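You operate a simulated robot arm through the tools that you are given. There is no shell and no other tool.

The job below is to be done with a simulated two-armed robot. You get a single attempt, and the scene is never put back.

TASK
Take the grey link from the left bench table and leave it on the number thirty-nine table patch. Then switch the number twelve switch off. Then press the ok key three times. Then take the terminal block from the end of the cable table by the rails and put it on the number eight table patch. Then fetch the 330 uF blue capacitor from the top of the workbench and set it on the number seven table patch. Then put the yellow thermometer on the top of the workbench away on the top of the blue tester. Then close the top cabinet drawer. Then open the bottom table drawer, put the black block on the top of the packing table away in the inside of the bottom table drawer and shut the drawer again. Then put the tin on the end of the cable table by the rails. Then take the yellow cube from the top of the packing table and leave it on the front of the steel bench. Then put one of the green modules from the top of the packing table on top of the black wire reel. The order counts.

The check looks at the end state, three seconds after you hand in, the way a careful person would. Anything else that was tipped, shoved, dropped, spilled or broken makes it a failure.

THE ROBOT
Two 6-joint arms with three-finger grippers on one trunk, on a base that moves. Base frame: it is fixed to the floor where the robot stands at the start and does not move with it; the origin is under the middle of the robot, x ahead of it, y to its left, z up; the surface under the hand at the start is at about z = 66. Lengths are in cm, angles in degrees, forces in N, time in s.
The left shoulder is at the start at [2.1, 17, 151], the right one opposite. Each reaches about 87.3 cm from its shoulder. Places, roughly: black block (5x8x4 cm) [-210, -60, 80]; black wire reel (6x6x5 cm) [-200, -60, 80]; blue capacitor [-225, 375, 75]; bottom table drawer [-210, -170, 60]; end of the cable table by the rails (24x34 cm) [-208, 242, 80]; front of the steel bench (34x18 cm) [-200, -272, 80]; green module [-225, -75, 75]; grey link [50, -25, 75]; inside of the bottom table drawer [-210, -170, 50]; number eight table patch (29x18 cm) [48, 102, 66]; number seven table patch (29x18 cm) [48, 138, 66]; number thirty-nine table patch (29x18 cm) [48, -174, 66]; number twelve switch [80, -30, 110]; ok key [-200, 170, 90]; terminal block (3x6x3 cm) [-210, 240, 80]; tin (8x8x5 cm) [-230, -80, 80]; top cabinet drawer [-220, 490, 60]; top of the blue tester [-230, -270, 110]; yellow cube [-225, -75, 75]; yellow thermometer [-250, 450, 75]. Payload 2.2 kg a hand.
Tool frame (each hand has its own): the origin (TCP) lies between the finger pads and is the grasp point; the fingertips stand 2.5 cm ahead of it; z points along the fingers, y is the line along which they close. The gripper opens to 10.4 cm; its body begins 7.4 cm behind the TCP.
Orientation is told as [roll, pitch, yaw] about the base's x, y, z axes, in that order, counted from this pose: with the fingers straight down and closing along the base's y, the tool's x points along the base's -x, its y along +y and its z along -z.

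THE INTERFACE
- The arms move only by the tool step_arm. It takes "left_motion", "right_motion" or both (then of equal length, played together; a hand with none holds still); each is a list of rows, each an object (a shift or turn left out is 0, a gripper value left out holds the last) with "grip": the gripper command, from -1 (fully open) to 1 (shut), values between in proportion; "slide": the shift along the base's x, y, z in units of 25 mm (1.0 is 25 mm), a list of three; "delta_rot": the turn, a rotation vector about the base's x, y, z in units of 5 degrees (1.0 is 5 degrees), a list of three. In form: [{"grip": grip, "slide": [dx, dy, dz], "delta_rot": [wx, wy, wz]}, ...]. A call has 1 to 20 rows; each row shifts and turns the commanded pose from where the row before left it. A call with a number of a shift or a turn outside -1 to 1 is refused whole. A row lasts 0.2 s, in which the tool goes at most 5 cm and 8.6 degrees; a call with a longer step from one row to the next is refused whole, and so is a gripper value outside its range. A pose out of reach is approached as far as the arm can. The call stops where the force on the tool passes 40 N (or 10 N more than at its start, if that is more) or the arm is blocked; 0.2 s more then pass. The fingers move at their own pace (about 7.2 cm/s each) and stop on an object; they squeeze with about 36 N. The grip force told is the motor's: it shows also when the fingers shut on nothing. Time passes only in rows, and 0.2 s behind the last, so rows that do not move let the fingers close. The reply holds the time, the measured pose of the TCP, the force on the tool along the base axes, the opening and the grip force, in the units named above and with some noise, with the torque about the TCP (base axes, N m) and any sound that the robot's microphone picked up.
- Cameras (640 x 400 px; columns grow to the right, rows downward): "scene" is now at [14.78, 0.53, 138.49]; the picture's right is [0.09, -1.00, 0.00], its down [-0.74, -0.06, -0.67] and it looks along [0.67, 0.06, -0.74] (base axes); focal length 238 px, centre (320, 200). "left" rides on the left gripper at [8.2, -0.3, -10.4] in its tool frame; the picture's right is [0.04, 1.00, 0.00], its down [-0.75, 0.03, -0.66] and it looks along [-0.66, 0.03, 0.75] (tool axes); focal length 256 px, centre (320, 200). "right" rides on the right gripper at [8.2, 0.3, -10.4] in its tool frame; the picture's right is [-0.04, 1.00, 0.00], its down [-0.75, -0.03, -0.66] and it looks along [-0.66, -0.03, 0.75] (tool axes); focal length 256 px, centre (320, 200). There is no depth. A picture from a camera that has moved, and an enlarged one, comes with that camera's place and axes in the base frame and with its lens.
- capture(camera): a new picture of that camera. No time passes.
- move_column(by): moves the trunk up (or, below 0, down) by that many cm; the arms and the scene camera ride with it, the base frame stays. It gives what a move gives, with no picture.
- roll_base(legs): drives the robot by 1 to 6 legs, each [ahead, left, turn to the left] in cm, cm and degrees, along the robot's own axes; the way and the turn of a leg run together, so that a leg with both is an arc; at most 150 cm and 180 degrees a leg. The arms and the cameras ride along, it lands a little off, and it stops where it bumps. It gives what a move gives.
- turn_head(pan, tilt): turns the head with the scene camera to pan (to the left, within 60 degrees either way) and tilt (down, from -29 to 69), counted from straight ahead of the robot (the tilt from the chest, where the trunk bows). It gives what a move gives.
- close_up(camera, box): a new picture of the part [left, top, right, bottom] of that camera's present view, enlarged. No time passes.
- sign_off(): hands the job in; it is judged then, once.

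Places have to be worked out from the pictures, the camera data and where the tool is seen. Open the grippers and draw the arms clear of the work before you hand the job in, unless the task says otherwise.

The tools are called after "Call:" by a JSON object that holds its "op" and its "data". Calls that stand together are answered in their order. step_arm: Moves the arms, as the interface text tells. Its arguments: {"type":"object","properties":{"left_motion":{"type":"array","items":{"type":"object","properties":{"grip":{"type":"number"},"slide":{"type":"array","items":{"type":"number"}},"delta_rot":{"type":"array","items":{"type":"number"}}}}},"right_motion":{"type":"array","items":{"type":"object","properties":{"grip":{"type":"number"},"slide":{"type":"array","items":{"type":"number"}},"delta_rot":{"type":"array","items":{"type":"number"}}}}}},"required":[]} The other tools are called the same way: move_column (by) moves the trunk up or down; roll_base (legs) drives the base; turn_head (pan, tilt) turns the head that bears the scene camera; capture (camera) takes a picture; close_up (camera, box) takes an enlarged picture of a part of a camera's view; sign_off () hands the job in.

At the start:

```text
time_s: 0.0
left_ee_pos: [55.42, 29.86, 114.95]
left_tcp_rot: [0.0, 0.0, 0.1]
left_ft_force: [0.3, -0.1, 0.6]
left_wrist_torque: [-0.05, 0.03, 0.02]
left_finger_gap: 10.4
left_grip_force: 0.0
right_ee_pos: [41.5, -18.69, 99.96]
right_tcp_rot: [0.0, 0.0, 0.0]
right_ft_force: [0.1, 0.6, -0.1]
right_wrist_torque: [0.0, 0.02, 0.0]
right_finger_gap: 10.44
right_grip_force: 0.0
trunk travel left (down, up): [-70.2, 3.9]
robot x, y, heading: [-0.14, -0.12, -0.1]
head pan, tilt (commanded): [5.0, 48.0]
```

scene: 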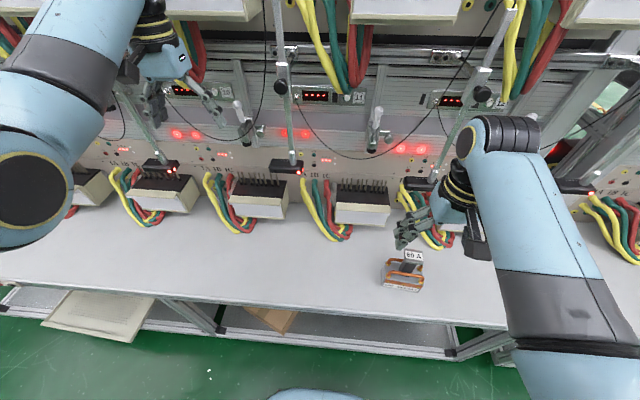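
right: 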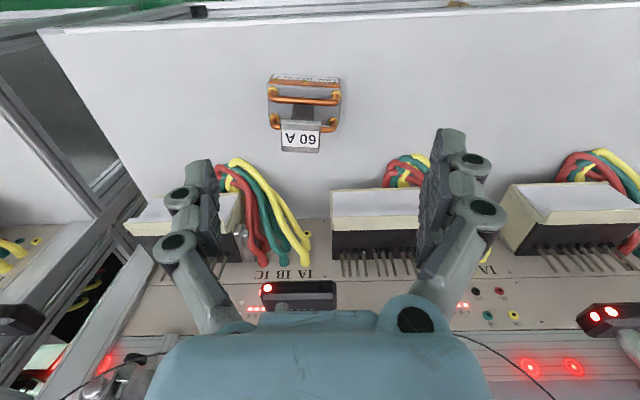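
left: 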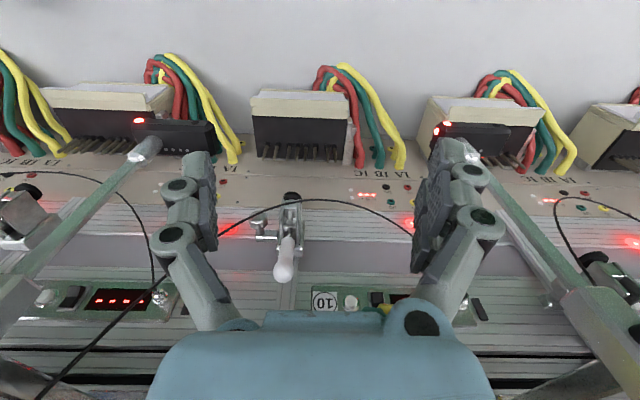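

The pictures show the link ("60 A" label) on the bench ahead, to the right. I'll enlarge the views to work out its place and pose.

Call:
{"op": "close_up", "data": {"camera": "scene", "box": [340, 200, 480, 310]}}

Call:
{"op": "close_up", "data": {"camera": "right", "box": [220, 40, 400, 180]}}

Call:
{"op": "close_up", "data": {"camera": "scene", "box": [320, 60, 640, 220]}}

```text
3.64 times, centred on (410, 255) of scene
camera zoom: at [14.78, 0.53, 138.49], right [0.09, -1.0, 0.0], down [-0.74, -0.06, -0.67], along [0.67, 0.06, -0.74], focal length 864 px, centre (-7, 0)
```

zoom: 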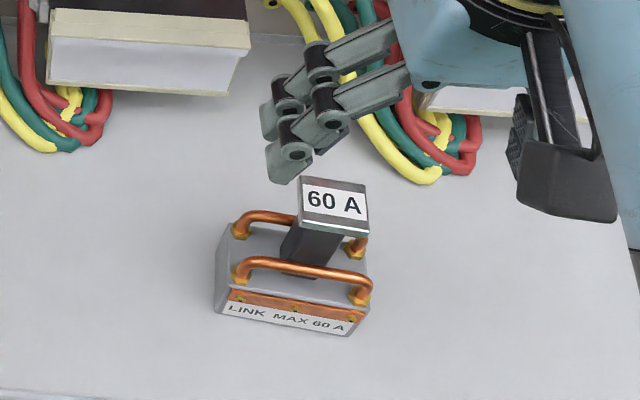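

```text
2.86 times, centred on (310, 110) of right
camera zoom: at [33.17, -18.4, 110.29], right [0.04, 1.0, 0.0], down [0.75, -0.03, 0.66], along [0.66, -0.03, -0.75], focal length 731 px, centre (349, 457)
```

zoom: 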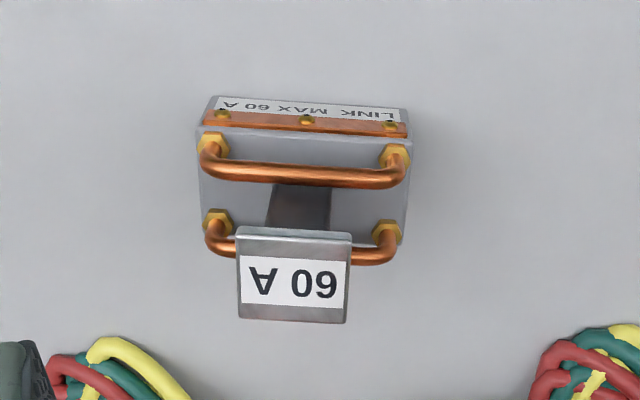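

```text
2.00 times, centred on (480, 140) of scene
camera zoom: at [14.78, 0.53, 138.49], right [0.09, -1.0, 0.0], down [-0.74, -0.06, -0.67], along [0.67, 0.06, -0.74], focal length 475 px, centre (0, 320)
```

zoom: 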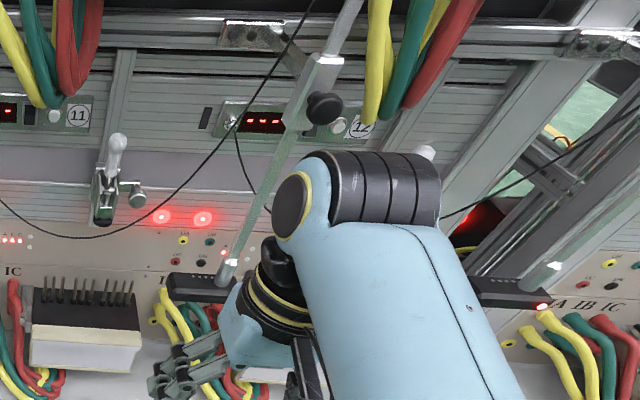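

The link stands near (48.5, -21.5), its handle plate's top at about z=81 and turned about -6° in yaw. Before moving I look around to the right and the left with the head.

Call:
{"op": "turn_head", "data": {"pan": -50, "tilt": 25}}

Call:
{"op": "capture", "data": {"camera": "scene"}}

Call:
{"op": "turn_head", "data": {"pan": 50, "tilt": 25}}

Call:
{"op": "capture", "data": {"camera": "scene"}}

Call:
{"op": "turn_head", "data": {"pan": 0, "tilt": 20}}

Call:
{"op": "capture", "data": {"camera": "scene"}}

```text
time_s: 1.2
left_ee_pos: [55.27, 29.85, 114.94]
left_tcp_rot: [0.0, 0.0, 0.0]
left_ft_force: [0.1, 0.8, -0.4]
left_wrist_torque: [-0.04, -0.02, -0.02]
left_finger_gap: 10.42
left_grip_force: 0.1
right_ee_pos: [41.34, -18.73, 100.02]
right_tcp_rot: [0.0, 0.1, 0.0]
right_ft_force: [-0.1, -1.1, -0.3]
right_wrist_torque: [-0.04, -0.02, 0.01]
right_finger_gap: 10.4
right_grip_force: 0.0
trunk travel left (down, up): [-70.2, 3.9]
robot x, y, heading: [0.16, -0.0, 0.1]
head pan, tilt (commanded): [-50.0, 25.0]
```

```text
taken
camera scene: at [12.87, -7.2, 141.97], right [-0.77, -0.64, 0.0], down [-0.27, 0.32, -0.91], along [0.58, -0.69, -0.42], focal length 238 px, centre (320, 200)
```

scene: 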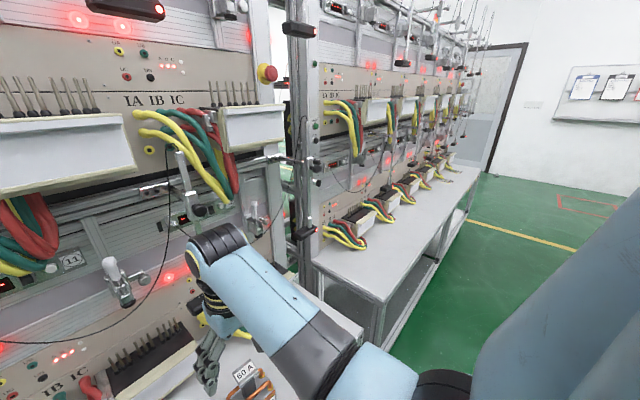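

```text
time_s: 3.0
left_ee_pos: [55.38, 29.92, 114.97]
left_tcp_rot: [0.0, -0.1, 0.0]
left_ft_force: [-0.6, -0.6, -0.6]
left_wrist_torque: [0.0, 0.01, 0.04]
left_finger_gap: 10.38
left_grip_force: 0.0
right_ee_pos: [41.54, -18.6, 100.02]
right_tcp_rot: [0.1, -0.1, 0.0]
right_ft_force: [-0.4, 0.0, -0.5]
right_wrist_torque: [-0.02, -0.02, 0.01]
right_finger_gap: 10.39
right_grip_force: 0.0
trunk travel left (down, up): [-70.2, 3.9]
robot x, y, heading: [-0.16, -0.01, -0.3]
head pan, tilt (commanded): [50.0, 25.0]
```

```text
taken
camera scene: at [12.87, 6.9, 141.97], right [0.77, -0.64, 0.0], down [-0.27, -0.32, -0.91], along [0.58, 0.69, -0.42], focal length 238 px, centre (320, 200)
```

scene: 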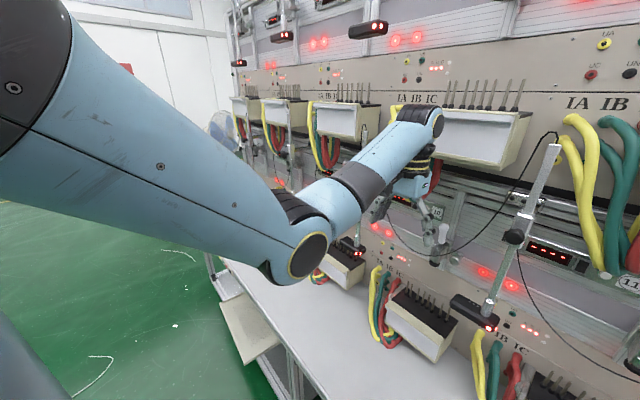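

```text
time_s: 4.2
left_ee_pos: [55.3, 29.92, 114.98]
left_tcp_rot: [0.0, 0.0, 0.0]
left_ft_force: [0.3, 0.2, 0.4]
left_wrist_torque: [0.01, -0.02, 0.0]
left_finger_gap: 10.4
left_grip_force: 0.1
right_ee_pos: [41.37, -18.69, 99.88]
right_tcp_rot: [0.0, 0.0, -0.1]
right_ft_force: [-1.3, -0.5, 0.0]
right_wrist_torque: [0.01, 0.01, 0.03]
right_finger_gap: 10.38
right_grip_force: 0.0
trunk travel left (down, up): [-70.2, 3.9]
robot x, y, heading: [0.16, 0.04, 0.2]
head pan, tilt (commanded): [0.0, 20.0]
```

```text
taken
camera scene: at [16.25, -0.14, 142.78], right [0.0, -1.0, 0.0], down [-0.34, 0.0, -0.94], along [0.94, 0.0, -0.34], focal length 238 px, centre (320, 200)
```

scene: 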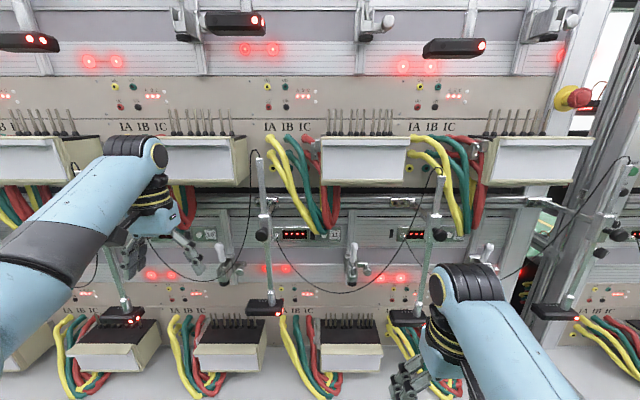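

The left hand stands close to the panel's gear, so I draw it back first, and set the right hand over the link with its yaw turned -6°.

Call:
{"op": "step_arm", "data": {"left_motion": [{"slide": [-1, 0, 0]}, {"slide": [-1, 0, 0]}, {"slide": [-1, 0, 0]}, {"slide": [-1, 0, 0]}, {"slide": [-1, 0, 0]}, {"slide": [-1, 0, 0]}, {"slide": [-1, 0, 0]}, {"slide": [-1, 0, 0]}, {"slide": [-1, 0, 0]}, {"slide": [-1, 0, 0]}], "right_motion": [{"slide": [0.7, -0.3, 0], "delta_rot": [0, 0, -0.3], "grip": -1}, {"slide": [0.7, -0.3, 0], "delta_rot": [0, 0, -0.3]}, {"slide": [0.7, -0.3, 0], "delta_rot": [0, 0, -0.3]}, {"slide": [0.7, -0.3, 0], "delta_rot": [0, 0, -0.3]}, {}, {}, {}, {}, {}, {}]}}

Call:
{"op": "move_column", "data": {"by": -15}}

Call:
{"op": "turn_head", "data": {"pan": -15, "tilt": 45}}

Call:
{"op": "capture", "data": {"camera": "scene"}}

Call:
{"op": "capture", "data": {"camera": "right"}}

```text
time_s: 6.4
left_ee_pos: [33.54, 31.47, 108.11]
left_tcp_rot: [0.0, -0.1, 0.0]
left_ft_force: [-0.5, -0.1, 0.6]
left_wrist_torque: [0.0, -0.04, -0.01]
left_finger_gap: 10.36
left_grip_force: 0.1
left hand out of reach, approached as far as the arm can: row 1, 2, 3, 4, 5, 6, 7, 8
right_ee_pos: [48.47, -21.78, 100.06]
right_tcp_rot: [-0.1, 0.0, -5.9]
right_ft_force: [-0.9, 0.3, -0.1]
right_wrist_torque: [0.02, -0.02, -0.03]
right_finger_gap: 10.38
right_grip_force: 0.0
trunk travel left (down, up): [-70.2, 3.9]
robot x, y, heading: [0.18, -0.25, -0.1]
head pan, tilt (commanded): [0.0, 20.0]
```

```text
time_s: 8.1
left_ee_pos: [33.59, 31.48, 93.23]
left_tcp_rot: [0.0, 0.1, 0.0]
left_ft_force: [0.3, 0.6, -0.5]
left_wrist_torque: [0.0, -0.01, -0.03]
left_finger_gap: 10.41
left_grip_force: 0.1
right_ee_pos: [48.39, -21.74, 84.97]
right_tcp_rot: [-0.1, 0.1, -5.9]
right_ft_force: [0.5, -0.5, 1.0]
right_wrist_torque: [-0.01, -0.01, -0.01]
right_finger_gap: 10.39
right_grip_force: 0.0
trunk travel left (down, up): [-55.2, 18.9]
robot x, y, heading: [0.23, -0.18, 0.1]
head pan, tilt (commanded): [0.0, 20.0]
```

```text
time_s: 9.0
left_ee_pos: [33.57, 31.44, 93.37]
left_tcp_rot: [0.1, -0.1, 0.0]
left_ft_force: [0.3, -0.4, 0.0]
left_wrist_torque: [-0.03, 0.03, -0.03]
left_finger_gap: 10.41
left_grip_force: 0.1
right_ee_pos: [48.32, -21.68, 84.95]
right_tcp_rot: [0.0, 0.0, -6.0]
right_ft_force: [0.4, 1.0, -0.2]
right_wrist_torque: [0.0, 0.03, -0.01]
right_finger_gap: 10.41
right_grip_force: 0.1
trunk travel left (down, up): [-55.2, 18.9]
robot x, y, heading: [0.27, -0.24, -0.0]
head pan, tilt (commanded): [-15.0, 45.0]
```

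```text
taken
camera scene: at [14.86, -2.25, 123.86], right [-0.26, -0.97, 0.0], down [-0.68, 0.18, -0.71], along [0.68, -0.18, -0.71], focal length 238 px, centre (320, 200)
```

scene: 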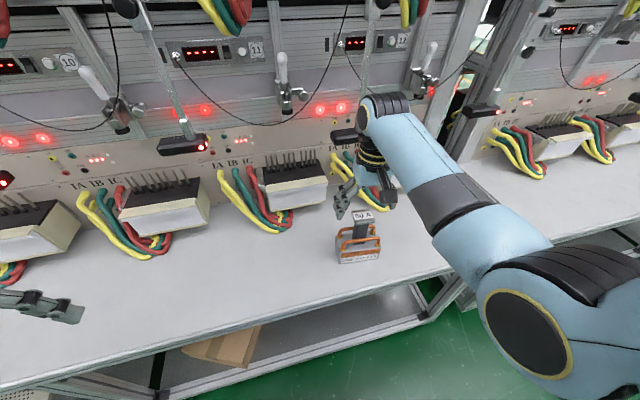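

```text
taken
camera right: at [40.23, -20.55, 95.29], right [0.14, 0.99, 0.0], down [0.75, -0.11, 0.66], along [0.65, -0.09, -0.75], focal length 256 px, centre (320, 200)
```

right: 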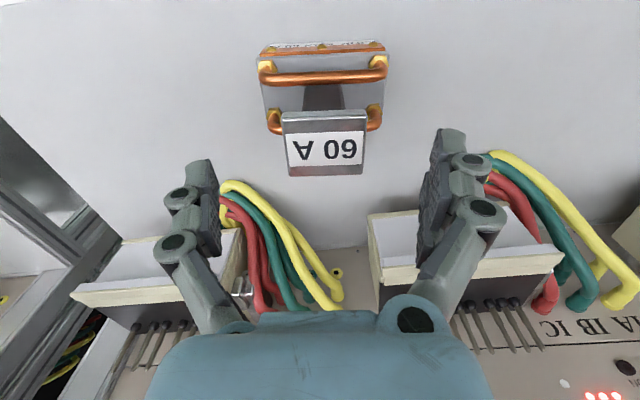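

The plate is still under the hand; I zoom in to fix its height before lowering.

Call:
{"op": "close_up", "data": {"camera": "scene", "box": [310, 180, 410, 280]}}

Call:
{"op": "close_up", "data": {"camera": "right", "box": [240, 20, 400, 190]}}

```text
4.00 times, centred on (360, 230) of scene
camera zoom: at [14.86, -2.25, 123.86], right [-0.26, -0.97, 0.0], down [-0.68, 0.18, -0.71], along [0.68, -0.18, -0.71], focal length 950 px, centre (160, 80)
```

zoom: 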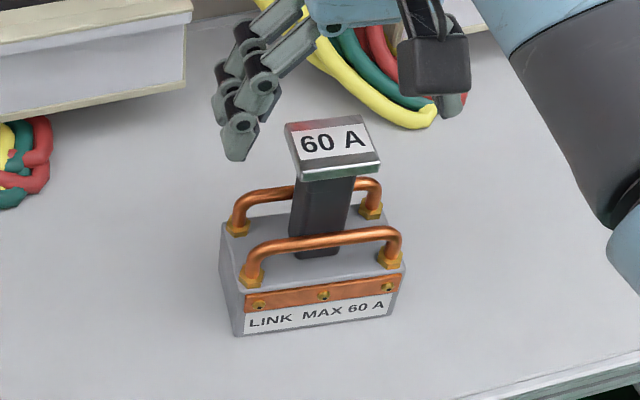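

```text
2.35 times, centred on (320, 105) of right
camera zoom: at [40.23, -20.55, 95.29], right [0.14, 0.99, 0.0], down [0.75, -0.11, 0.66], along [0.65, -0.09, -0.75], focal length 602 px, centre (320, 424)
```

zoom: 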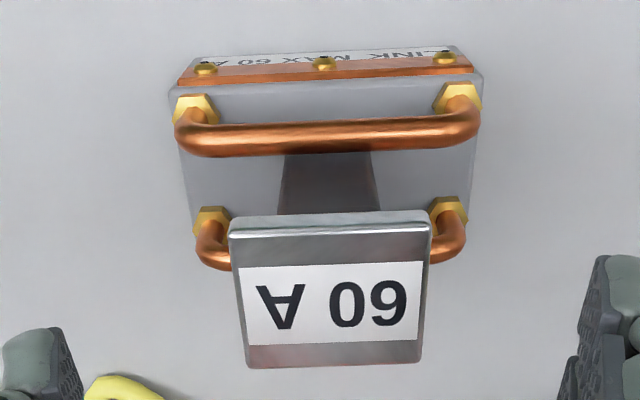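

The plate's top is at about z=82.2, centred at (47.4, -21.3), and the copper bars reach z≈76. I lower the TCP to z≈80 so the pads straddle the plate and the stem, then close.

Call:
{"op": "step_arm", "data": {"right_motion": [{"slide": [-0.36, 0.16, 0], "grip": -1}, {"slide": [0, 0, -0.7]}, {"slide": [0, 0, -0.7]}, {"slide": [0, 0, -0.6]}, {}, {"grip": 1}, {"grip": 1}, {"grip": 1}, {"grip": 1}, {"grip": 1}]}}

Call:
{"op": "capture", "data": {"camera": "right"}}

Call:
{"op": "close_up", "data": {"camera": "scene", "box": [310, 160, 430, 280]}}

```text
time_s: 11.2
left_ee_pos: [33.72, 31.48, 93.41]
left_tcp_rot: [0.0, 0.0, 0.0]
left_ft_force: [1.2, 0.5, -0.1]
left_wrist_torque: [0.0, 0.02, 0.0]
left_finger_gap: 10.4
left_grip_force: 0.0
right_ee_pos: [47.44, -21.54, 80.08]
right_tcp_rot: [-0.1, 0.0, -6.0]
right_ft_force: [-0.3, -1.6, 1.7]
right_wrist_torque: [-0.48, 0.13, 0.03]
right_finger_gap: 4.35
right_grip_force: 35.8
trunk travel left (down, up): [-55.2, 18.9]
robot x, y, heading: [-0.08, 0.29, 0.2]
head pan, tilt (commanded): [-15.0, 45.0]
```

```text
taken
camera right: at [39.29, -20.37, 90.28], right [0.14, 0.99, 0.0], down [0.75, -0.11, 0.66], along [0.65, -0.1, -0.75], focal length 256 px, centre (320, 200)
```

right: 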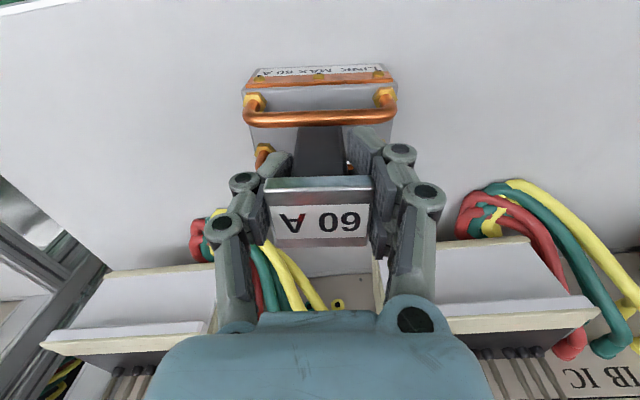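

```text
3.33 times, centred on (370, 220) of scene
camera zoom: at [14.84, -2.26, 123.86], right [-0.26, -0.97, 0.0], down [-0.68, 0.18, -0.71], along [0.68, -0.18, -0.71], focal length 792 px, centre (153, 133)
```

zoom: 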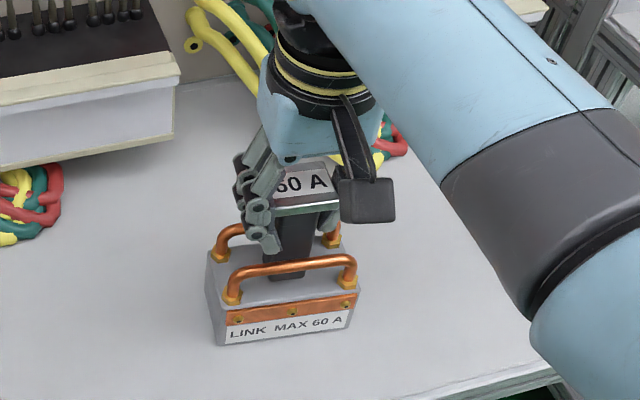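

The fingers stopped at 4.35 cm on the plate with full grip force. I lift 10 cm and check it hangs.

Call:
{"op": "step_arm", "data": {"right_motion": [{"slide": [0, 0, 0.5], "grip": 1}, {"slide": [0, 0, 0.5]}, {"slide": [0, 0, 1]}, {"slide": [0, 0, 1]}, {"slide": [0, 0, 1]}, {}]}}

Call:
{"op": "capture", "data": {"camera": "scene"}}

Call:
{"op": "capture", "data": {"camera": "right"}}

```text
time_s: 12.6
left_ee_pos: [33.58, 31.33, 93.17]
left_tcp_rot: [-0.1, 0.0, 0.0]
left_ft_force: [0.4, 0.2, 0.0]
left_wrist_torque: [-0.02, -0.04, 0.0]
left_finger_gap: 10.38
left_grip_force: 0.1
right_ee_pos: [47.39, -21.6, 90.04]
right_tcp_rot: [0.0, 0.0, -5.9]
right_ft_force: [0.3, -0.9, -3.5]
right_wrist_torque: [0.01, 0.03, 0.01]
right_finger_gap: 4.35
right_grip_force: 36.1
trunk travel left (down, up): [-55.2, 18.9]
robot x, y, heading: [0.16, 0.01, 0.1]
head pan, tilt (commanded): [-15.0, 45.0]
```

```text
taken
camera scene: at [14.88, -2.28, 123.85], right [-0.26, -0.97, 0.0], down [-0.68, 0.18, -0.71], along [0.68, -0.18, -0.71], focal length 238 px, centre (320, 200)
```

scene: 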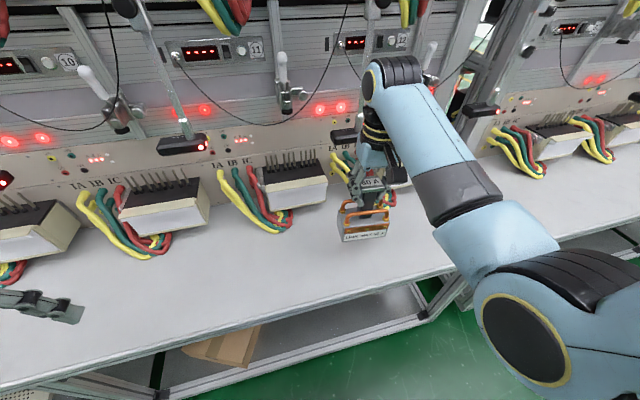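

```text
taken
camera right: at [39.29, -20.33, 100.46], right [0.14, 0.99, 0.0], down [0.75, -0.11, 0.66], along [0.65, -0.09, -0.76], focal length 256 px, centre (320, 200)
```

right: 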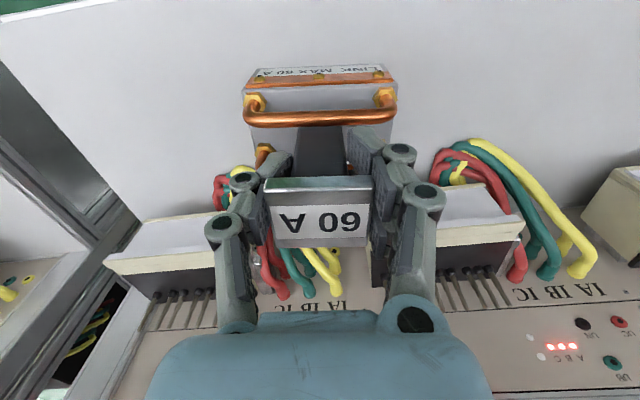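

The link hangs safely (3.5 N). I raise it a bit more, back off, drive right about 152 cm, and look at the number thirty-nine patch before going ahead again.

Call:
{"op": "step_arm", "data": {"right_motion": [{"slide": [0, 0, 1], "grip": 1}, {"slide": [0, 0, 1]}, {"slide": [0, 0, 1]}, {}]}}

Call:
{"op": "roll_base", "data": {"legs": [[-20, 0, 0], [0, -76, 0], [0, -76, 0]]}}

Call:
{"op": "capture", "data": {"camera": "scene"}}

Call:
{"op": "capture", "data": {"camera": "right"}}

```text
time_s: 13.6
left_ee_pos: [33.52, 31.25, 93.48]
left_tcp_rot: [-0.1, 0.0, 0.0]
left_ft_force: [0.4, -0.8, 0.7]
left_wrist_torque: [-0.05, 0.01, 0.01]
left_finger_gap: 10.38
left_grip_force: 0.0
right_ee_pos: [48.83, -21.17, 95.51]
right_tcp_rot: [0.0, 0.0, -6.1]
right_ft_force: [-0.8, -0.2, -3.5]
right_wrist_torque: [-0.01, 0.02, -0.03]
right_finger_gap: 4.33
right_grip_force: 36.3
right hand out of reach, approached as far as the arm can: row 3
trunk travel left (down, up): [-55.2, 18.9]
robot x, y, heading: [0.14, -0.01, 0.1]
head pan, tilt (commanded): [-15.0, 45.0]
```

```text
time_s: 22.8
left_ee_pos: [12.86, -122.84, 93.32]
left_tcp_rot: [0.1, 0.0, 0.3]
left_ft_force: [0.1, 0.3, 0.0]
left_wrist_torque: [0.03, -0.01, -0.01]
left_finger_gap: 10.39
left_grip_force: 0.2
right_ee_pos: [28.31, -175.34, 95.45]
right_tcp_rot: [0.1, 0.1, -5.8]
right_ft_force: [0.3, -1.1, -3.4]
right_wrist_torque: [0.01, 0.02, -0.02]
right_finger_gap: 4.36
right_grip_force: 36.1
trunk travel left (down, up): [-55.2, 18.9]
robot x, y, heading: [-20.79, -154.33, 0.4]
head pan, tilt (commanded): [-15.0, 45.0]
```

```text
taken
camera scene: at [-5.69, -156.51, 123.85], right [-0.26, -0.97, 0.0], down [-0.68, 0.18, -0.71], along [0.68, -0.18, -0.71], focal length 238 px, centre (320, 200)
```

scene: 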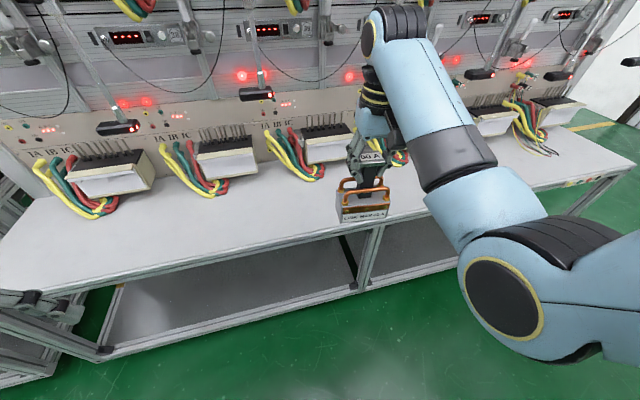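

```text
taken
camera right: at [20.2, -174.21, 105.78], right [0.14, 0.99, 0.0], down [0.75, -0.11, 0.66], along [0.65, -0.09, -0.75], focal length 256 px, centre (320, 200)
```

right: 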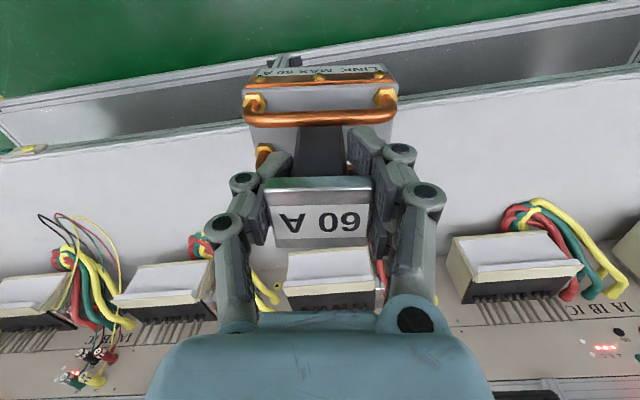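

The robot stands at about (-20.8, -154.3). I enlarge the bench ahead to find the number labels and the patch.

Call:
{"op": "close_up", "data": {"camera": "scene", "box": [0, 0, 320, 200]}}

Call:
{"op": "close_up", "data": {"camera": "scene", "box": [320, 0, 640, 200]}}

Call:
{"op": "turn_head", "data": {"pan": -10, "tilt": 20}}

Call:
{"op": "capture", "data": {"camera": "scene"}}

```text
2.00 times, centred on (160, 100) of scene
camera zoom: at [-5.69, -156.51, 123.85], right [-0.26, -0.97, 0.0], down [-0.68, 0.18, -0.71], along [0.68, -0.18, -0.71], focal length 475 px, centre (640, 400)
```

zoom: 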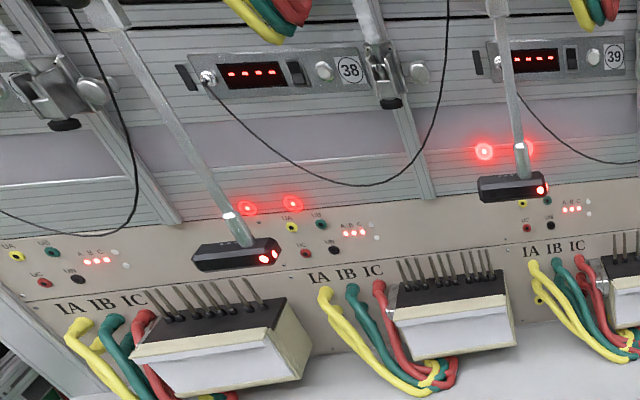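

```text
2.00 times, centred on (480, 100) of scene
camera zoom: at [-5.69, -156.51, 123.85], right [-0.26, -0.97, 0.0], down [-0.68, 0.18, -0.71], along [0.68, -0.18, -0.71], focal length 475 px, centre (0, 400)
```

zoom: 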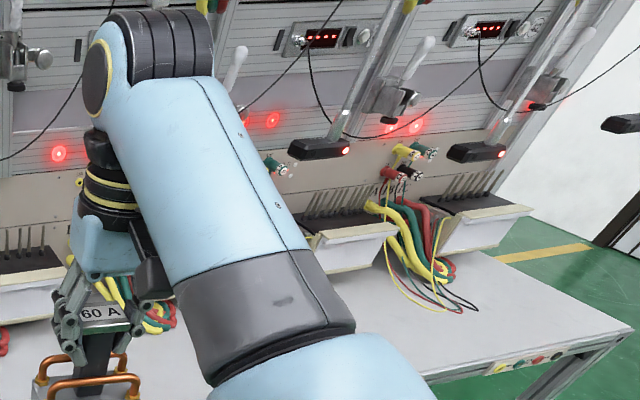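

```text
time_s: 23.7
left_ee_pos: [12.88, -122.77, 93.24]
left_tcp_rot: [0.0, -0.1, 0.2]
left_ft_force: [-0.6, 0.3, -0.2]
left_wrist_torque: [0.03, -0.01, 0.01]
left_finger_gap: 10.4
left_grip_force: 0.1
right_ee_pos: [28.31, -175.2, 95.46]
right_tcp_rot: [0.0, -0.1, -5.8]
right_ft_force: [-0.3, -0.3, -3.7]
right_wrist_torque: [0.04, 0.03, -0.03]
right_finger_gap: 4.32
right_grip_force: 35.3
trunk travel left (down, up): [-55.2, 18.9]
robot x, y, heading: [-20.22, -154.16, -0.0]
head pan, tilt (commanded): [-10.0, 20.0]
```

```text
taken
camera scene: at [-4.37, -155.98, 127.71], right [-0.17, -0.99, 0.0], down [-0.34, 0.06, -0.94], along [0.93, -0.16, -0.34], focal length 238 px, centre (320, 200)
```

scene: 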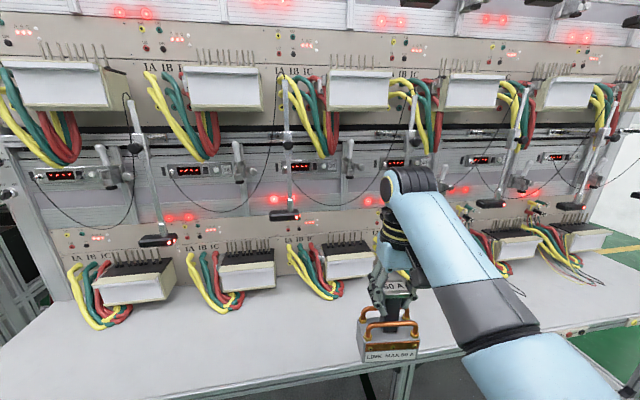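

Plate "39" sits at about y=-175 on the panel, so the patch is the bench in front of it, centred near (48, -174). I drive ahead 20 cm, which brings the link to x≈48.

Call:
{"op": "roll_base", "data": {"legs": [[20, 0.5, 0]]}}

Call:
{"op": "turn_head", "data": {"pan": -15, "tilt": 45}}

Call:
{"op": "capture", "data": {"camera": "scene"}}

Call:
{"op": "capture", "data": {"camera": "right"}}

```text
time_s: 25.3
left_ee_pos: [32.88, -122.19, 93.26]
left_tcp_rot: [0.0, 0.0, 0.1]
left_ft_force: [0.0, -0.9, -0.3]
left_wrist_torque: [0.02, 0.01, 0.0]
left_finger_gap: 10.4
left_grip_force: 0.1
right_ee_pos: [48.29, -174.89, 95.42]
right_tcp_rot: [0.0, 0.0, -5.9]
right_ft_force: [0.5, -0.5, -3.3]
right_wrist_torque: [0.01, 0.07, 0.0]
right_finger_gap: 4.35
right_grip_force: 35.7
trunk travel left (down, up): [-55.2, 18.9]
robot x, y, heading: [-0.98, -153.67, 0.3]
head pan, tilt (commanded): [-10.0, 20.0]
```

```text
time_s: 26.1
left_ee_pos: [32.79, -122.23, 93.18]
left_tcp_rot: [0.1, 0.0, 0.1]
left_ft_force: [-0.4, 0.9, 0.7]
left_wrist_torque: [-0.02, -0.02, 0.02]
left_finger_gap: 10.4
left_grip_force: 0.1
right_ee_pos: [48.08, -174.9, 95.51]
right_tcp_rot: [0.0, 0.0, -5.9]
right_ft_force: [0.5, -0.1, -3.7]
right_wrist_torque: [0.0, 0.02, -0.01]
right_finger_gap: 4.33
right_grip_force: 36.0
trunk travel left (down, up): [-55.2, 18.9]
robot x, y, heading: [-1.21, -153.61, 0.1]
head pan, tilt (commanded): [-15.0, 45.0]
```

```text
taken
camera scene: at [14.12, -155.95, 123.86], right [-0.26, -0.97, 0.0], down [-0.68, 0.18, -0.71], along [0.68, -0.18, -0.71], focal length 238 px, centre (320, 200)
```

scene: 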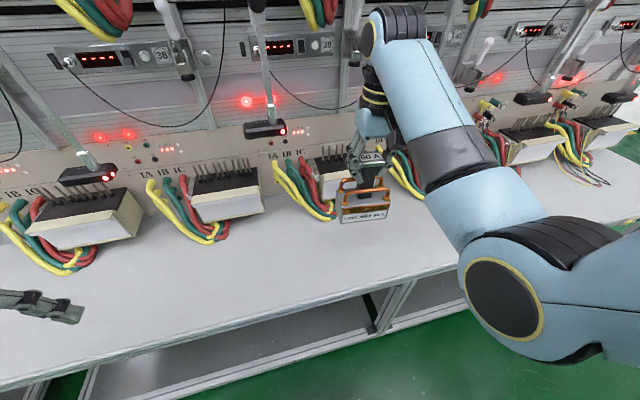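

```text
taken
camera right: at [39.95, -173.71, 105.77], right [0.14, 0.99, 0.0], down [0.75, -0.11, 0.66], along [0.65, -0.09, -0.75], focal length 256 px, centre (320, 200)
```

right: 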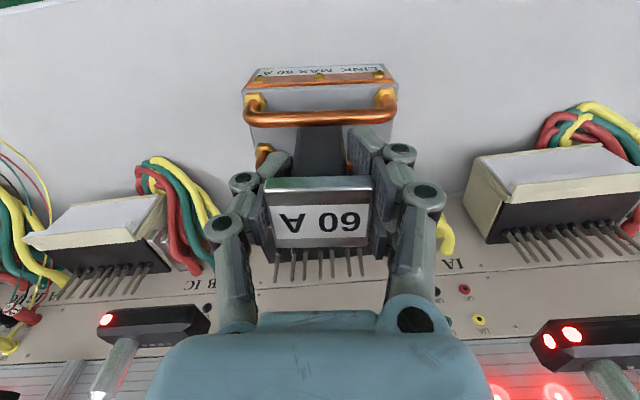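

The link is over the free bench in front of unit 39 (connector boxes begin at x≈69). I lower it most of the way and read the pose.

Call:
{"op": "step_arm", "data": {"right_motion": [{"slide": [0, 0, -1], "grip": 1}, {"slide": [0, 0, -1]}, {"slide": [0, 0, -1]}, {"slide": [0, 0, -1]}, {}]}}

```text
time_s: 27.4
left_ee_pos: [32.78, -122.2, 93.39]
left_tcp_rot: [0.0, 0.0, 0.2]
left_ft_force: [-0.7, 0.7, -0.5]
left_wrist_torque: [-0.01, -0.02, -0.01]
left_finger_gap: 10.39
left_grip_force: 0.0
right_ee_pos: [48.07, -175.11, 85.57]
right_tcp_rot: [-0.1, 0.0, -5.9]
right_ft_force: [0.0, -0.6, -3.6]
right_wrist_torque: [-0.01, 0.06, -0.01]
right_finger_gap: 4.35
right_grip_force: 36.3
trunk travel left (down, up): [-55.2, 18.9]
robot x, y, heading: [-0.89, -153.84, 0.2]
head pan, tilt (commanded): [-15.0, 45.0]
```

The hand is at z=85.6 and the link sat at TCP z≈80.05 on the bench. I lower the remaining 5.5 cm with a slow end.

Call:
{"op": "step_arm", "data": {"right_motion": [{"slide": [0, 0.25, -0.8], "grip": 1}, {"slide": [0, 0, -0.8]}, {"slide": [0, 0, -0.3]}, {"slide": [0, 0, -0.16]}, {"slide": [0, 0, -0.12]}, {}]}}

Call:
{"op": "capture", "data": {"camera": "right"}}

Call:
{"op": "close_up", "data": {"camera": "scene", "box": [280, 130, 440, 260]}}

```text
time_s: 28.8
left_ee_pos: [32.72, -122.3, 93.34]
left_tcp_rot: [0.0, 0.0, 0.1]
left_ft_force: [0.2, 0.7, -0.7]
left_wrist_torque: [-0.02, 0.02, 0.0]
left_finger_gap: 10.41
left_grip_force: 0.0
right_ee_pos: [48.11, -174.16, 80.08]
right_tcp_rot: [0.1, 0.0, -5.9]
right_ft_force: [0.4, 0.1, -4.8]
right_wrist_torque: [0.02, 0.03, 0.04]
right_finger_gap: 4.35
right_grip_force: 36.2
trunk travel left (down, up): [-55.2, 18.9]
robot x, y, heading: [-0.65, -153.55, -0.1]
head pan, tilt (commanded): [-15.0, 45.0]
```

```text
taken
camera right: at [39.91, -173.01, 90.33], right [0.14, 0.99, 0.0], down [0.75, -0.11, 0.66], along [0.65, -0.09, -0.75], focal length 256 px, centre (320, 200)
```

right: 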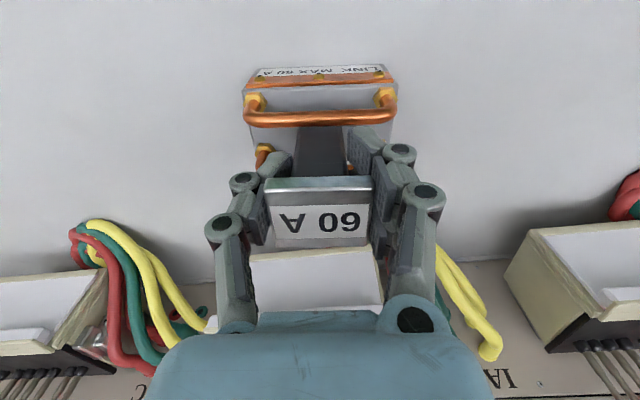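

```text
3.08 times, centred on (360, 195) of scene
camera zoom: at [14.11, -155.95, 123.85], right [-0.26, -0.97, 0.0], down [-0.68, 0.18, -0.71], along [0.68, -0.18, -0.71], focal length 731 px, centre (197, 215)
```

zoom: 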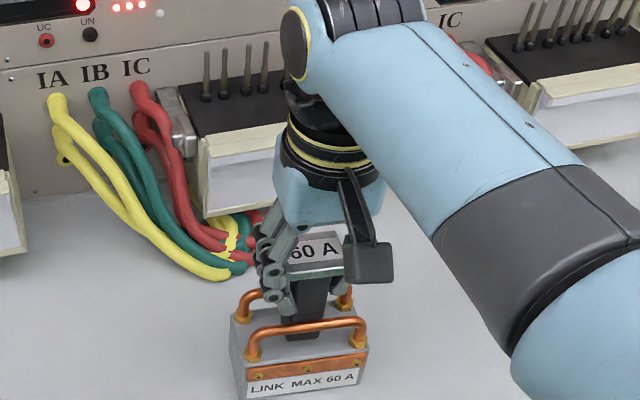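

The force still shows the link hanging, so it may not quite touch. I lower in tiny steps and read the force.

Call:
{"op": "step_arm", "data": {"right_motion": [{"slide": [0, 0, -0.06], "grip": 1}, {}]}}

Call:
{"op": "step_arm", "data": {"right_motion": [{"slide": [0, 0, -0.06], "grip": 1}, {}]}}

```text
time_s: 29.4
left_ee_pos: [32.64, -122.21, 93.2]
left_tcp_rot: [-0.1, 0.0, 0.1]
left_ft_force: [0.7, 0.2, -0.2]
left_wrist_torque: [-0.01, 0.02, 0.02]
left_finger_gap: 10.37
left_grip_force: 0.0
right_ee_pos: [47.93, -174.14, 80.08]
right_tcp_rot: [-0.1, 0.0, -6.0]
right_ft_force: [-3.0, 1.6, 8.2]
right_wrist_torque: [-0.48, 0.8, -0.21]
right_finger_gap: 4.36
right_grip_force: 36.2
trunk travel left (down, up): [-55.2, 18.9]
robot x, y, heading: [-0.95, -153.54, -0.0]
head pan, tilt (commanded): [-15.0, 45.0]
```

```text
time_s: 29.9
left_ee_pos: [32.56, -122.1, 93.28]
left_tcp_rot: [0.0, 0.0, 0.1]
left_ft_force: [-0.4, 0.0, -0.9]
left_wrist_torque: [0.0, 0.01, 0.04]
left_finger_gap: 10.43
left_grip_force: 0.2
right_ee_pos: [47.95, -174.12, 79.99]
right_tcp_rot: [-0.1, -0.3, -5.9]
right_ft_force: [-4.2, 4.3, 22.8]
right_wrist_torque: [-0.06, 1.04, -0.09]
right_finger_gap: 4.37
right_grip_force: 36.4
trunk travel left (down, up): [-55.2, 18.9]
robot x, y, heading: [-0.71, -153.7, -0.0]
head pan, tilt (commanded): [-15.0, 45.0]
```

The link now stands on the bench (the force has turned upward). I ease back up slightly, open the fingers and rise straight up.

Call:
{"op": "step_arm", "data": {"right_motion": [{"slide": [0, 0, 0.06], "grip": 1}, {"grip": -0.1}, {"grip": -0.1}, {"grip": -0.4}, {"grip": -0.4}, {"slide": [0, 0, 0.5]}, {"slide": [0, 0, 0.5]}, {"slide": [0, 0, 1]}, {"slide": [0, 0, 1]}, {"slide": [0, 0, 1]}, {"slide": [0, 0, 1]}, {}]}}

Call:
{"op": "capture", "data": {"camera": "scene"}}

Call:
{"op": "capture", "data": {"camera": "right"}}

```text
time_s: 32.5
left_ee_pos: [32.8, -122.25, 93.41]
left_tcp_rot: [0.0, 0.0, 0.1]
left_ft_force: [0.4, 0.6, 0.2]
left_wrist_torque: [0.0, 0.01, 0.0]
left_finger_gap: 10.4
left_grip_force: 0.0
right_ee_pos: [47.81, -174.22, 92.45]
right_tcp_rot: [0.0, 0.0, -6.0]
right_ft_force: [-0.2, -0.2, -0.7]
right_wrist_torque: [-0.01, -0.01, 0.03]
right_finger_gap: 7.28
right_grip_force: 0.0
trunk travel left (down, up): [-55.2, 18.9]
robot x, y, heading: [-0.66, -153.67, -0.0]
head pan, tilt (commanded): [-15.0, 45.0]
```

```text
taken
camera scene: at [14.08, -155.95, 123.85], right [-0.26, -0.97, 0.0], down [-0.68, 0.18, -0.71], along [0.68, -0.18, -0.71], focal length 238 px, centre (320, 200)
```

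scene: 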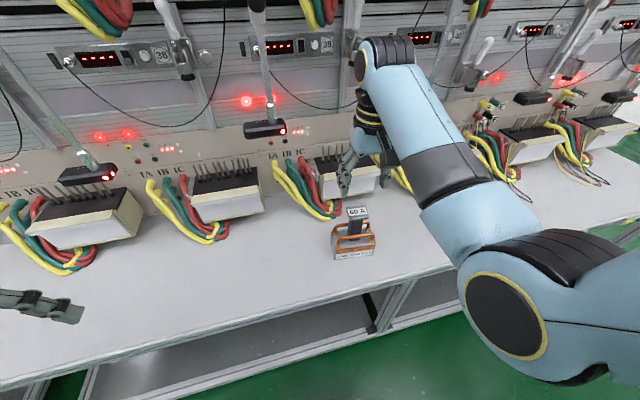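

```text
taken
camera right: at [39.8, -173.0, 102.72], right [0.14, 0.99, 0.0], down [0.75, -0.11, 0.66], along [0.65, -0.09, -0.75], focal length 256 px, centre (320, 200)
```

right: 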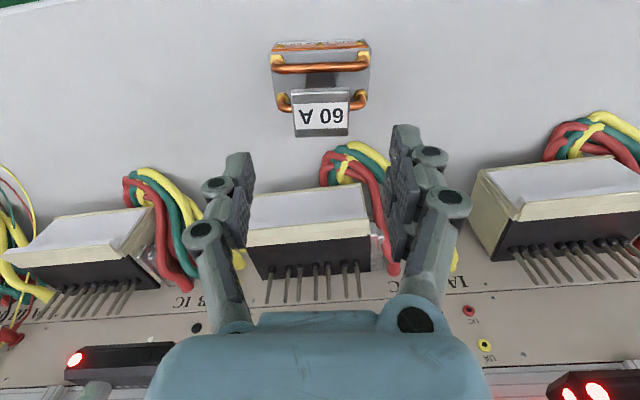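

The link stands upright on patch 39. Next is switch twelve: I back off, drive left about 125 cm and look at unit 12 closely.

Call:
{"op": "roll_base", "data": {"legs": [[-20, 0, 0], [0, 130, 0]]}}

Call:
{"op": "turn_head", "data": {"pan": -5, "tilt": 10}}

Call:
{"op": "capture", "data": {"camera": "scene"}}

```text
time_s: 40.2
left_ee_pos: [12.59, 7.8, 93.32]
left_tcp_rot: [0.0, 0.0, 0.7]
left_ft_force: [1.0, -0.3, -0.2]
left_wrist_torque: [-0.02, 0.01, -0.06]
left_finger_gap: 10.39
left_grip_force: 0.1
right_ee_pos: [28.28, -43.91, 92.32]
right_tcp_rot: [0.1, 0.1, -5.5]
right_ft_force: [-1.4, 0.3, -0.3]
right_wrist_torque: [0.0, -0.04, 0.03]
right_finger_gap: 7.28
right_grip_force: 0.1
trunk travel left (down, up): [-55.2, 18.9]
robot x, y, heading: [-20.53, -24.13, 0.4]
head pan, tilt (commanded): [-15.0, 45.0]
```

```text
time_s: 41.3
left_ee_pos: [12.63, 7.84, 93.22]
left_tcp_rot: [0.0, -0.1, 0.7]
left_ft_force: [-0.3, 0.2, -0.2]
left_wrist_torque: [0.03, 0.0, 0.01]
left_finger_gap: 10.4
left_grip_force: 0.0
right_ee_pos: [28.27, -43.94, 92.42]
right_tcp_rot: [0.0, 0.0, -5.5]
right_ft_force: [-0.4, -0.5, 0.2]
right_wrist_torque: [0.01, 0.0, 0.0]
right_finger_gap: 7.27
right_grip_force: 0.1
trunk travel left (down, up): [-55.2, 18.9]
robot x, y, heading: [-20.71, -23.88, 0.5]
head pan, tilt (commanded): [-5.0, 10.0]
```

```text
taken
camera scene: at [-4.39, -24.74, 129.34], right [-0.08, -1.0, 0.0], down [-0.17, 0.01, -0.98], along [0.98, -0.08, -0.17], focal length 238 px, centre (320, 200)
```

scene: 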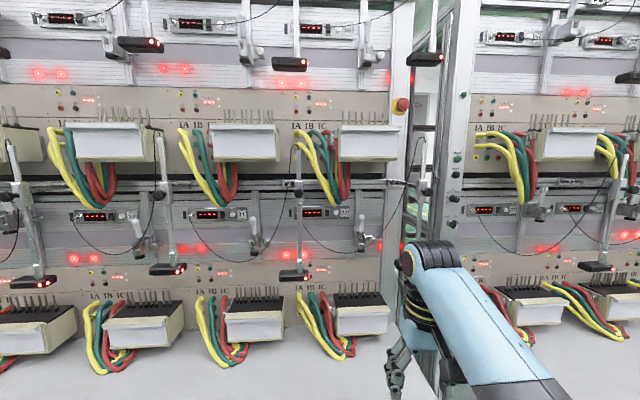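

Call:
{"op": "close_up", "data": {"camera": "scene", "box": [280, 190, 400, 265]}}

Call:
{"op": "close_up", "data": {"camera": "scene", "box": [180, 195, 280, 257]}}

```text
5.33 times, centred on (340, 228) of scene
camera zoom: at [-4.39, -24.74, 129.34], right [-0.08, -1.0, 0.0], down [-0.17, 0.01, -0.98], along [0.98, -0.08, -0.17], focal length 1267 px, centre (213, 53)
```

zoom: 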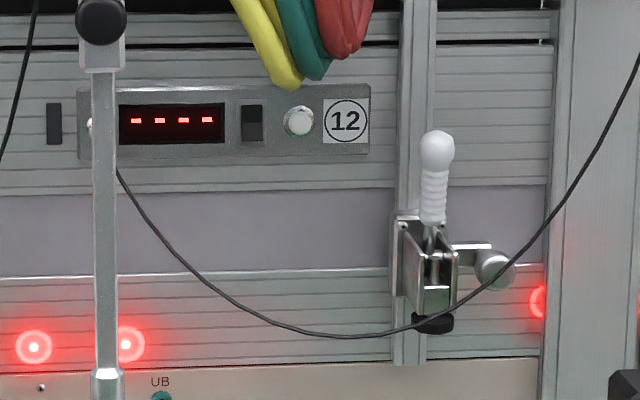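

```text
6.40 times, centred on (230, 226) of scene
camera zoom: at [-4.39, -24.74, 129.34], right [-0.08, -1.0, 0.0], down [-0.17, 0.01, -0.98], along [0.98, -0.08, -0.17], focal length 1520 px, centre (896, 34)
```

zoom: 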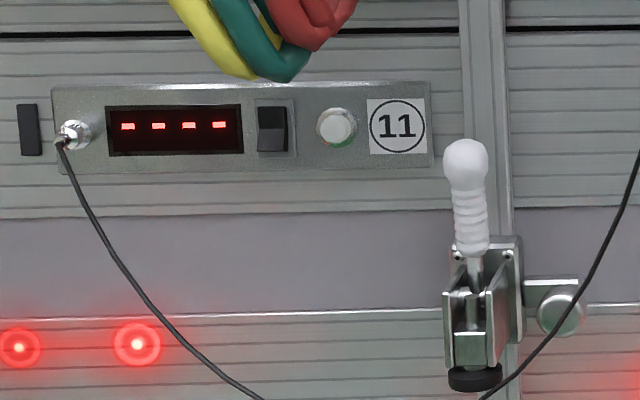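

The rocker beside the "12" plate is at about (80, -34, 110). I zoom more tightly to see which side of the rocker is in.

Call:
{"op": "close_up", "data": {"camera": "scene", "box": [316, 204, 346, 223]}}

Call:
{"op": "close_up", "data": {"camera": "scene", "box": [570, 200, 600, 219]}}

Call:
{"op": "close_up", "data": {"camera": "scene", "box": [210, 204, 240, 223]}}

```text
16.00 times, centred on (331, 214) of scene
camera zoom: at [-4.39, -24.74, 129.34], right [-0.08, -1.0, 0.0], down [-0.17, 0.01, -0.98], along [0.98, -0.08, -0.17], focal length 3800 px, centre (144, -16)
```

zoom: 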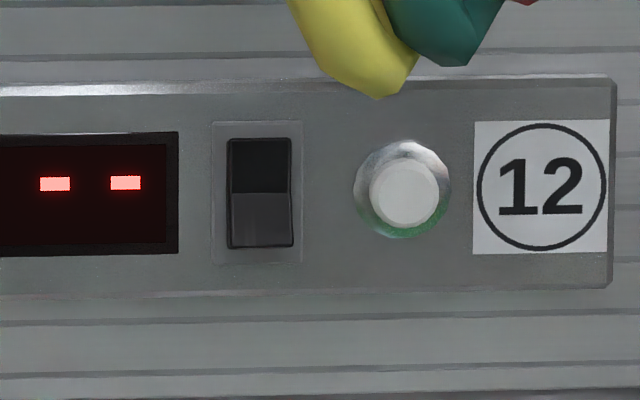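

```text
16.00 times, centred on (585, 210) of scene
camera zoom: at [-4.39, -24.74, 129.34], right [-0.08, -1.0, 0.0], down [-0.17, 0.01, -0.98], along [0.98, -0.08, -0.17], focal length 3800 px, centre (-3920, 48)
```

zoom: 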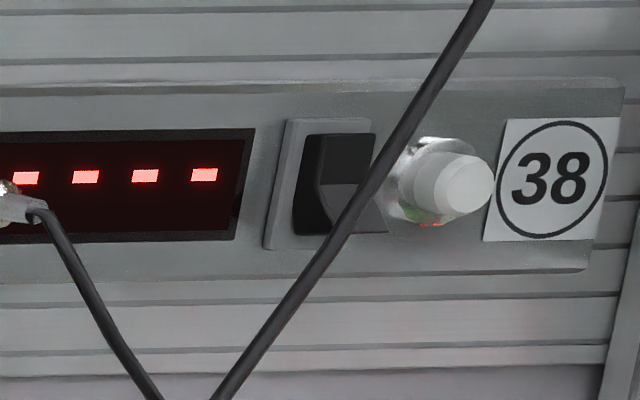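

```text
16.00 times, centred on (225, 214) of scene
camera zoom: at [-4.39, -24.74, 129.34], right [-0.08, -1.0, 0.0], down [-0.17, 0.01, -0.98], along [0.98, -0.08, -0.17], focal length 3800 px, centre (1840, -16)
```

zoom: 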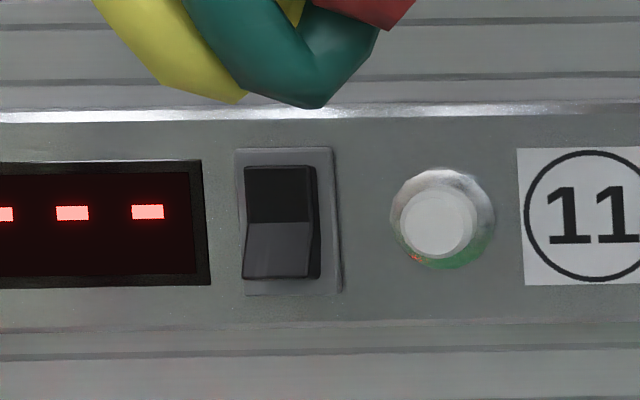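

Each rocker has its top half pressed in (on), with the bottom half standing out, so off means pressing the bottom half. I look at the finger layout of the right hand before choosing how to press.

Call:
{"op": "close_up", "data": {"camera": "scene", "box": [360, 230, 480, 400]}}

Call:
{"op": "close_up", "data": {"camera": "right", "box": [140, 60, 500, 340]}}

Call:
{"op": "turn_head", "data": {"pan": 20, "tilt": 50}}

Call:
{"op": "capture", "data": {"camera": "scene"}}

```text
2.35 times, centred on (420, 315) of scene
camera zoom: at [-4.39, -24.74, 129.34], right [-0.08, -1.0, 0.0], down [-0.17, 0.01, -0.98], along [0.98, -0.08, -0.17], focal length 559 px, centre (85, -71)
```

zoom: 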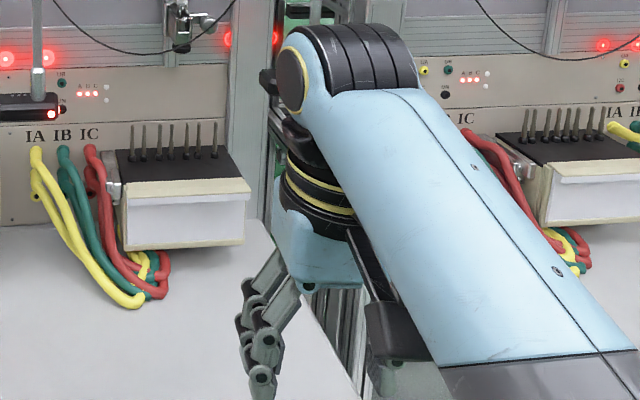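

```text
1.43 times, centred on (320, 200) of right
camera zoom: at [20.09, -42.88, 102.7], right [0.13, 0.99, 0.0], down [0.75, -0.1, 0.66], along [0.65, -0.09, -0.75], focal length 366 px, centre (320, 200)
```

zoom: 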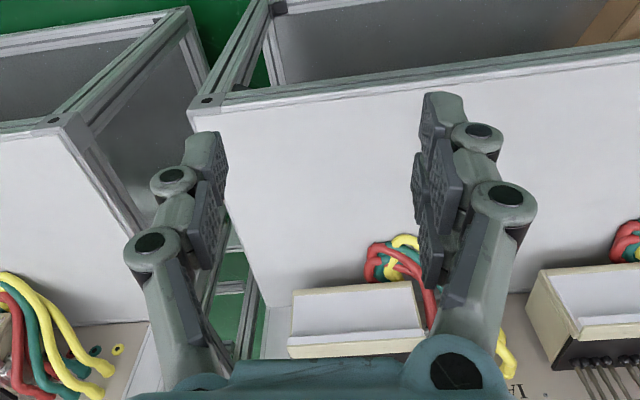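

```text
time_s: 42.3
left_ee_pos: [12.55, 7.85, 93.36]
left_tcp_rot: [0.0, 0.0, 0.5]
left_ft_force: [1.3, -0.6, 0.7]
left_wrist_torque: [0.0, 0.0, 0.0]
left_finger_gap: 10.42
left_grip_force: 0.0
right_ee_pos: [28.29, -43.87, 92.44]
right_tcp_rot: [0.0, 0.0, -5.5]
right_ft_force: [-0.2, -0.1, 0.1]
right_wrist_torque: [-0.01, -0.04, 0.01]
right_finger_gap: 7.28
right_grip_force: 0.1
trunk travel left (down, up): [-55.2, 18.9]
robot x, y, heading: [-20.44, -24.27, 0.4]
head pan, tilt (commanded): [20.0, 50.0]
```

```text
taken
camera scene: at [-6.44, -21.32, 123.17], right [0.35, -0.94, 0.0], down [-0.72, -0.27, -0.64], along [0.6, 0.23, -0.77], focal length 238 px, centre (320, 200)
```

scene: 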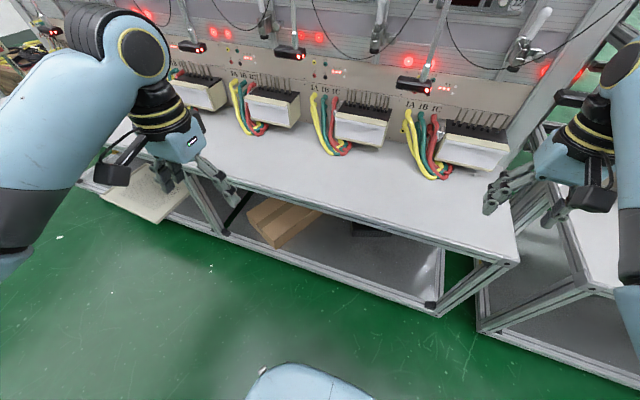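

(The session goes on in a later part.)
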